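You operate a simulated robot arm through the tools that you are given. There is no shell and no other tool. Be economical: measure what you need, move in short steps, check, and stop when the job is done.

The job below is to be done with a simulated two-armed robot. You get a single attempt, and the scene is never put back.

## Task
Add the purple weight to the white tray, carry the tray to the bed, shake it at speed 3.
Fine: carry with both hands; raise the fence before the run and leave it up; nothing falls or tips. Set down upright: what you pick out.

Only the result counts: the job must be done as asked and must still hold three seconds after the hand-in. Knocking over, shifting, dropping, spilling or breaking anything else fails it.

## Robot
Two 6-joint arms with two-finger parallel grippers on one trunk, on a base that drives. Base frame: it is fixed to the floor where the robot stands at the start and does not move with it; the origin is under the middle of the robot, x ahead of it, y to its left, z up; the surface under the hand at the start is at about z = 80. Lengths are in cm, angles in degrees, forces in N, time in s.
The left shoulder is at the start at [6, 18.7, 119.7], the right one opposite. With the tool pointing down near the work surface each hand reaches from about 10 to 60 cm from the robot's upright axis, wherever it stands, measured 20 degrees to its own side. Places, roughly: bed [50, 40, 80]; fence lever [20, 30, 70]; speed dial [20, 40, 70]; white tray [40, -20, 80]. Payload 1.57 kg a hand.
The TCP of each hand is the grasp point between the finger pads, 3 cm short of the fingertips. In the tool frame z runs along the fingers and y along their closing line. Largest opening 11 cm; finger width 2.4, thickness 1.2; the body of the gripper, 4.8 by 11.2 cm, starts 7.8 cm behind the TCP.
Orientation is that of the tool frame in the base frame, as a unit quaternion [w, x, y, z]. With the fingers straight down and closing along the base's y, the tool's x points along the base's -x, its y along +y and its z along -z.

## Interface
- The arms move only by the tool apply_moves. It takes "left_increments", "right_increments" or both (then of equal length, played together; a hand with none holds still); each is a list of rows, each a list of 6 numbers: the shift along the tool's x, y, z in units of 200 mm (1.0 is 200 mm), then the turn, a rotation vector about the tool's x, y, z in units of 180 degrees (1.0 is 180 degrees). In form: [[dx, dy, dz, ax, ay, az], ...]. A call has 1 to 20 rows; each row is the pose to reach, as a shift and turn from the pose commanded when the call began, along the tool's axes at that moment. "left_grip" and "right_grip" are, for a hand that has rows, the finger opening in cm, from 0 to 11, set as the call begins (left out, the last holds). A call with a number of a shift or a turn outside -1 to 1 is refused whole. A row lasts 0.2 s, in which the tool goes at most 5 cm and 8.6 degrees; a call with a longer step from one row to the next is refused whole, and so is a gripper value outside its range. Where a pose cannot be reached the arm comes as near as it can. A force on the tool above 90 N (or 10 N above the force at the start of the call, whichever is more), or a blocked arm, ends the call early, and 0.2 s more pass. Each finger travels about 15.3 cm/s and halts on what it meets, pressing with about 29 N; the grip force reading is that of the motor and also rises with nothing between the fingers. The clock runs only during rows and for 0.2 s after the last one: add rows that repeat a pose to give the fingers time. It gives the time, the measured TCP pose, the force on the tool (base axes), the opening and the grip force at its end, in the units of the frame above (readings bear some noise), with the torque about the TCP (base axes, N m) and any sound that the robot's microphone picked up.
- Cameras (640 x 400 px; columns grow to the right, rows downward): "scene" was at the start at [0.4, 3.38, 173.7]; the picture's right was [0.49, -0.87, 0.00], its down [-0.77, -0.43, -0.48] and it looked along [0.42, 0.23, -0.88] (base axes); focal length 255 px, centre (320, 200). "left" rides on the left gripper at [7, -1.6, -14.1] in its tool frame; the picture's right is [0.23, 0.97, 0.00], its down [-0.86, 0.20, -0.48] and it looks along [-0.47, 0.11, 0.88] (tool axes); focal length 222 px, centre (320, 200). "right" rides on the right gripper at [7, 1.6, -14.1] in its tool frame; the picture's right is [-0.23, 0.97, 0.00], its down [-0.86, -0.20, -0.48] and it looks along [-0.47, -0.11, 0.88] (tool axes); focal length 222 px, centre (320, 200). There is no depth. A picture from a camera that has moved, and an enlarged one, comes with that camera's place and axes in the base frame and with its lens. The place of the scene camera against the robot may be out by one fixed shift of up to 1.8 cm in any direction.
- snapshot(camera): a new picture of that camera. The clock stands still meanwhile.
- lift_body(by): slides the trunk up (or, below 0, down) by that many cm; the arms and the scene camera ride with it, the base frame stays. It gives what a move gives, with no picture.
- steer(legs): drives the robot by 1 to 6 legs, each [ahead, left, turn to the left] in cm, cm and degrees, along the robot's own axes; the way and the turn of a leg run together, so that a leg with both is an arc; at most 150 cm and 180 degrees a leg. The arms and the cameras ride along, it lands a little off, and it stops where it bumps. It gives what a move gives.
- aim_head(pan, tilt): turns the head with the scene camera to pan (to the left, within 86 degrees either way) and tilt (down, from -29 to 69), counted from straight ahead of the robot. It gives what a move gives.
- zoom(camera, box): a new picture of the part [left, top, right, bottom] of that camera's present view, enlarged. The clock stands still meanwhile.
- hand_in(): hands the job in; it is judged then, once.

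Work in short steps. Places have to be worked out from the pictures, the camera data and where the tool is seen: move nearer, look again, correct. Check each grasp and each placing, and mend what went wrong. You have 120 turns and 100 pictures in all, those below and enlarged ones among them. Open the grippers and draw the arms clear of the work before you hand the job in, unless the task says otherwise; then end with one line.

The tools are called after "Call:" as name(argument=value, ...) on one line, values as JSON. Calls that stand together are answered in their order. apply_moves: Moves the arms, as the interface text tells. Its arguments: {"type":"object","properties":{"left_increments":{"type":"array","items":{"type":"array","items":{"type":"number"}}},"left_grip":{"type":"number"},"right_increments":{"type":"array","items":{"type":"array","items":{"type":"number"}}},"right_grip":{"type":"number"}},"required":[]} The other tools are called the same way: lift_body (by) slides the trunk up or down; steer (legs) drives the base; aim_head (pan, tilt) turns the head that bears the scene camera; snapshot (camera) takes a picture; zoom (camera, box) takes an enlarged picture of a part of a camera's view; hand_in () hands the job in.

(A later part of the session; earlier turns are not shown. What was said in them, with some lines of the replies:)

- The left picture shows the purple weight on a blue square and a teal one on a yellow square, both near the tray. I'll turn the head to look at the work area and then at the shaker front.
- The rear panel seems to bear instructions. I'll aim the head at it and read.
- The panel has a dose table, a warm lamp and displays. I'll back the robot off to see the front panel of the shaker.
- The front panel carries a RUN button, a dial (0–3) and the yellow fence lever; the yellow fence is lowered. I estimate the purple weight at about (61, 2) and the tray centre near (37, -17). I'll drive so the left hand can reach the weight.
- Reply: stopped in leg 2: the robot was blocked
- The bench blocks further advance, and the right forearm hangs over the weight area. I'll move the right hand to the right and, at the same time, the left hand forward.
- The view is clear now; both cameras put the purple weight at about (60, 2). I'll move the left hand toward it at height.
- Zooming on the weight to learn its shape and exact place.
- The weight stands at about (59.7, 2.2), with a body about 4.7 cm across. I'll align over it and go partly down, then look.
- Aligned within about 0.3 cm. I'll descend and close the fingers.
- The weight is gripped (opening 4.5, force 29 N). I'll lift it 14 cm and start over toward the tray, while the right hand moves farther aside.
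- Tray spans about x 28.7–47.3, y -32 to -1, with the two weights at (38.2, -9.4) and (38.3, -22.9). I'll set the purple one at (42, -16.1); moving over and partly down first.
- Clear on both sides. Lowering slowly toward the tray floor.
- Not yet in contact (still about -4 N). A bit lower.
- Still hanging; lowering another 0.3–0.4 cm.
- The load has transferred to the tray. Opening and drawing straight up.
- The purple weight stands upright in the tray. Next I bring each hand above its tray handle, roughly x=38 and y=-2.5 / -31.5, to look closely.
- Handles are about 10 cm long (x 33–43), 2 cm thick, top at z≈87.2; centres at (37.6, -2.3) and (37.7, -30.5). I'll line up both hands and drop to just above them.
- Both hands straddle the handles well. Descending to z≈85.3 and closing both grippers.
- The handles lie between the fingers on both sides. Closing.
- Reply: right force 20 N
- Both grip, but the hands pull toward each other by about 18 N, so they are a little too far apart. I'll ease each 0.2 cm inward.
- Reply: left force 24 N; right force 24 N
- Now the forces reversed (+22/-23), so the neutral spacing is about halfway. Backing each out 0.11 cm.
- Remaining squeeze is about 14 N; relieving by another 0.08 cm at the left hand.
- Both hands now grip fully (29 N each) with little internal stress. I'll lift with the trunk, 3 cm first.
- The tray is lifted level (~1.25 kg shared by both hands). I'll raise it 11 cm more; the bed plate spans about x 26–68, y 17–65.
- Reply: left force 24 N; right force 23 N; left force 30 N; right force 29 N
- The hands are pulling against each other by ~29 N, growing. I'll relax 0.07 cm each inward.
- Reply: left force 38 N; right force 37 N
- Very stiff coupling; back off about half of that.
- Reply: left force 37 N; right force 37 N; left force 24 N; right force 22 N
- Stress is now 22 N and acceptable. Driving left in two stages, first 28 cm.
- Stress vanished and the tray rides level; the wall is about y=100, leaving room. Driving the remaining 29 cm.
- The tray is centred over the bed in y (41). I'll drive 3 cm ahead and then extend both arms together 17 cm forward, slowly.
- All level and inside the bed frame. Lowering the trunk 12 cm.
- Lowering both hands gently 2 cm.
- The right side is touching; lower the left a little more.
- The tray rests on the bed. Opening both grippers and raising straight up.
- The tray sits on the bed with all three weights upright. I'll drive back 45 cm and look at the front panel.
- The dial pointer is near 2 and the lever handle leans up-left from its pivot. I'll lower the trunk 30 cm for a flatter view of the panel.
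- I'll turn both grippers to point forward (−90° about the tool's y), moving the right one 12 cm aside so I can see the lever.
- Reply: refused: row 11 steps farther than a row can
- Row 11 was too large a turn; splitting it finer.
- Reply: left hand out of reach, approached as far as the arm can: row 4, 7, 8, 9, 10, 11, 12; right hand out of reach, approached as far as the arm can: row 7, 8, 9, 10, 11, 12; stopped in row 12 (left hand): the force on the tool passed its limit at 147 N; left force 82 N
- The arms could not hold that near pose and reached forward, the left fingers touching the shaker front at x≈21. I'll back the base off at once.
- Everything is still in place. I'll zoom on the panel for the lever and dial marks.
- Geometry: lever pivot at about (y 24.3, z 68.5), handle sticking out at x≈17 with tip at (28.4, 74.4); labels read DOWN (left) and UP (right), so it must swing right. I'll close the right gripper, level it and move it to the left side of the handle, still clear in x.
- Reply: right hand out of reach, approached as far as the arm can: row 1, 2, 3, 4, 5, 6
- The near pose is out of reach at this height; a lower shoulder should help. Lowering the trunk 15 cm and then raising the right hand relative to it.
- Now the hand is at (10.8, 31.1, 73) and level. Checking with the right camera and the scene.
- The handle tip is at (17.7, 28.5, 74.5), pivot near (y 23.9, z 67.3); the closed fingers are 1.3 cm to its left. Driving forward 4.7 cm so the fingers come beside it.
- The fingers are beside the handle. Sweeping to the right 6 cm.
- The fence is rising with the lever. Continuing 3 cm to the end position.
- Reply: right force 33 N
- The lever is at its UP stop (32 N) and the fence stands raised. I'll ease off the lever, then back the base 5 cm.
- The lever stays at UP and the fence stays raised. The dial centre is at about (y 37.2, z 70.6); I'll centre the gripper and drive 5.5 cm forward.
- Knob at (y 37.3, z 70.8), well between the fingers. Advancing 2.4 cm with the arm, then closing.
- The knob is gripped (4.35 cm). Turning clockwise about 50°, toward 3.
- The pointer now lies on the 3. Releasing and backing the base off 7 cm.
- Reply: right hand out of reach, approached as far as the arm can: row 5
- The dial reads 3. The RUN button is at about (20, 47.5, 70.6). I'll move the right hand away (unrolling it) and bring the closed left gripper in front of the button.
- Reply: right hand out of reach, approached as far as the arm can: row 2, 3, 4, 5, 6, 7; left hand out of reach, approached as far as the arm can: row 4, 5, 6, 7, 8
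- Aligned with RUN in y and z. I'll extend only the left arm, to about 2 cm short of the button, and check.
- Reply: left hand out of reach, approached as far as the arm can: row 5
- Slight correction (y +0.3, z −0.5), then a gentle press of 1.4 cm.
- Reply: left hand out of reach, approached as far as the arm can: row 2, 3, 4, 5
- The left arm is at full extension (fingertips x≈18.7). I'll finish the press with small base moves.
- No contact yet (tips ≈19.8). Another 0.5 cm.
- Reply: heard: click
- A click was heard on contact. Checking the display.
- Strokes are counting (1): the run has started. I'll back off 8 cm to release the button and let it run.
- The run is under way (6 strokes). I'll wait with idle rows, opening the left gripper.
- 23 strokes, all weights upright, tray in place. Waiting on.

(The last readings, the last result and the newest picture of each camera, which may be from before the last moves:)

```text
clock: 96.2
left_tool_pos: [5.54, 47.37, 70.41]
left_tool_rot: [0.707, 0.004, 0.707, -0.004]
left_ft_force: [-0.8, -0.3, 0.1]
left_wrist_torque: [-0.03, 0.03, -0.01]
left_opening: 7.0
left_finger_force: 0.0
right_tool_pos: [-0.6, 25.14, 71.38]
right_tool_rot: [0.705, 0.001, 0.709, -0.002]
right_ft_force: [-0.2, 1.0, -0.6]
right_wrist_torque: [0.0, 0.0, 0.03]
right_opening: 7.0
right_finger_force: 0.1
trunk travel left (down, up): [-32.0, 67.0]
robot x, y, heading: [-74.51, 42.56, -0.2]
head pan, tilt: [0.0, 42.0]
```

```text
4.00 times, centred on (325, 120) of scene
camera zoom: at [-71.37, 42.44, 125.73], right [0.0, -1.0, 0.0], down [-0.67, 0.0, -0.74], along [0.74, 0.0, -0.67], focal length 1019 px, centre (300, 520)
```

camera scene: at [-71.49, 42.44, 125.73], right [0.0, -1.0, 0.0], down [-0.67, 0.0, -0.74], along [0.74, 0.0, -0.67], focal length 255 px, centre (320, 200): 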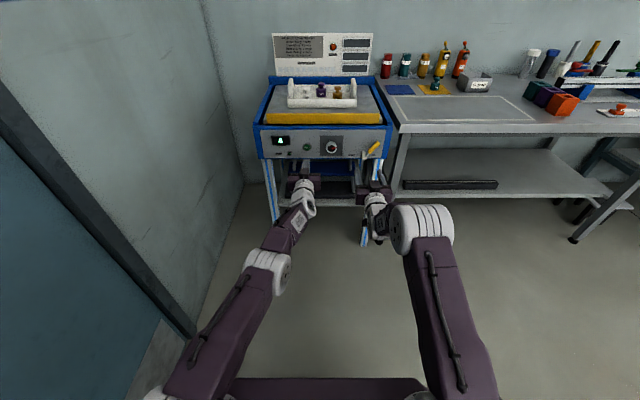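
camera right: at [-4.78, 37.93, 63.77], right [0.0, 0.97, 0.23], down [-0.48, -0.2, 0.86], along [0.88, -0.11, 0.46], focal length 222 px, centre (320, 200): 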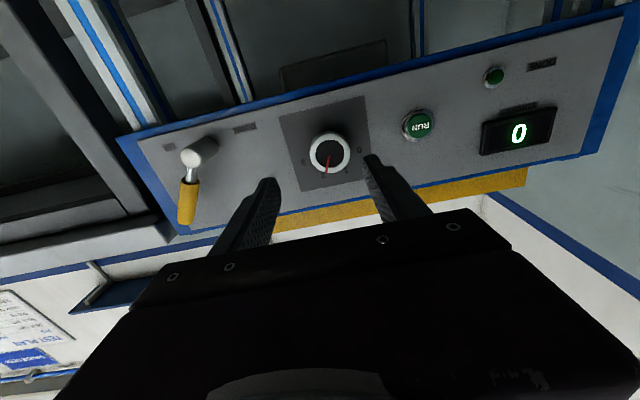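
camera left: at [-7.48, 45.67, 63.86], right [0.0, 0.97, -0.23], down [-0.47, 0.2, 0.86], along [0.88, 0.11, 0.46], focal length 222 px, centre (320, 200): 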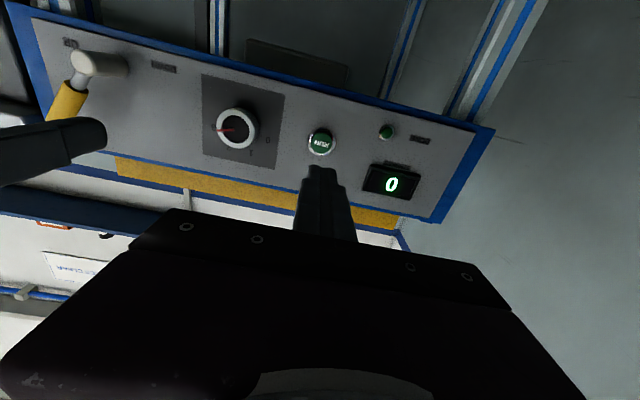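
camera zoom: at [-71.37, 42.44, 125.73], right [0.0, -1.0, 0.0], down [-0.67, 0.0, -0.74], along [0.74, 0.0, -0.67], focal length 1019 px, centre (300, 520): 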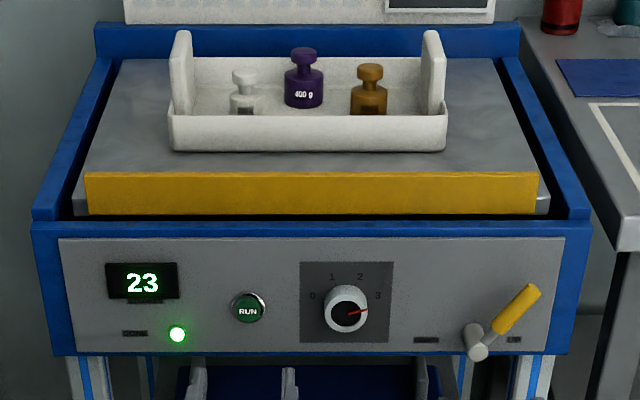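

DONE is lit, the fence is up, and the tray and weights stand upright. I'll back off farther and take a final look around.

Call:
steer(legs=[[-12, 0, 0]])

Call:
snapshot(camera="scene")

```text
clock: 97.4
left_tool_pos: [-6.42, 47.31, 70.33]
left_tool_rot: [0.708, 0.002, 0.706, -0.005]
left_ft_force: [-0.6, 0.4, 0.6]
left_wrist_torque: [0.02, 0.02, -0.01]
left_opening: 7.01
left_finger_force: 0.1
right_tool_pos: [-12.53, 25.22, 71.39]
right_tool_rot: [0.706, 0.0, 0.708, 0.0]
right_ft_force: [-0.4, 0.9, -0.2]
right_wrist_torque: [0.0, 0.02, -0.01]
right_opening: 6.99
right_finger_force: 0.0
trunk travel left (down, up): [-32.0, 67.0]
robot x, y, heading: [-86.53, 42.09, -0.3]
head pan, tilt: [0.0, 42.0]
```

```text
11 pictures are left
camera scene: at [-83.35, 42.47, 125.73], right [0.0, -1.0, 0.0], down [-0.67, 0.0, -0.74], along [0.74, 0.0, -0.67], focal length 255 px, centre (320, 200)
```

scene: 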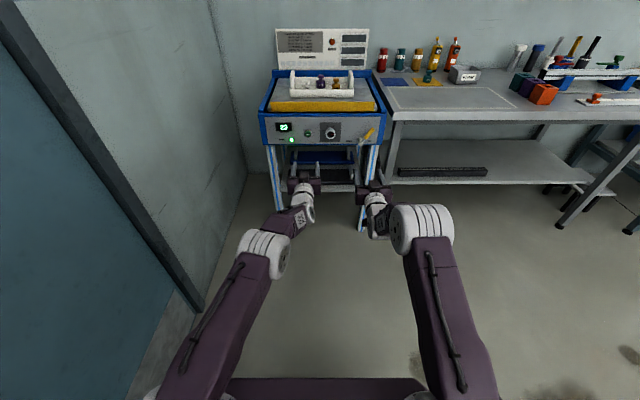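

All is in order; handing in.

Call:
hand_in()

```text
The job is handed in.
```

The purple weight is upright in the white tray, which I carried to the bed with both hands and shook at speed 3 until the DONE lamp lit. The fence went up before the run and is still up, and nothing fell or tipped. While I was turning the grippers, the left fingers bumped the shaker's front once (a 147 N peak), but nothing looked moved in the pictures afterwards.
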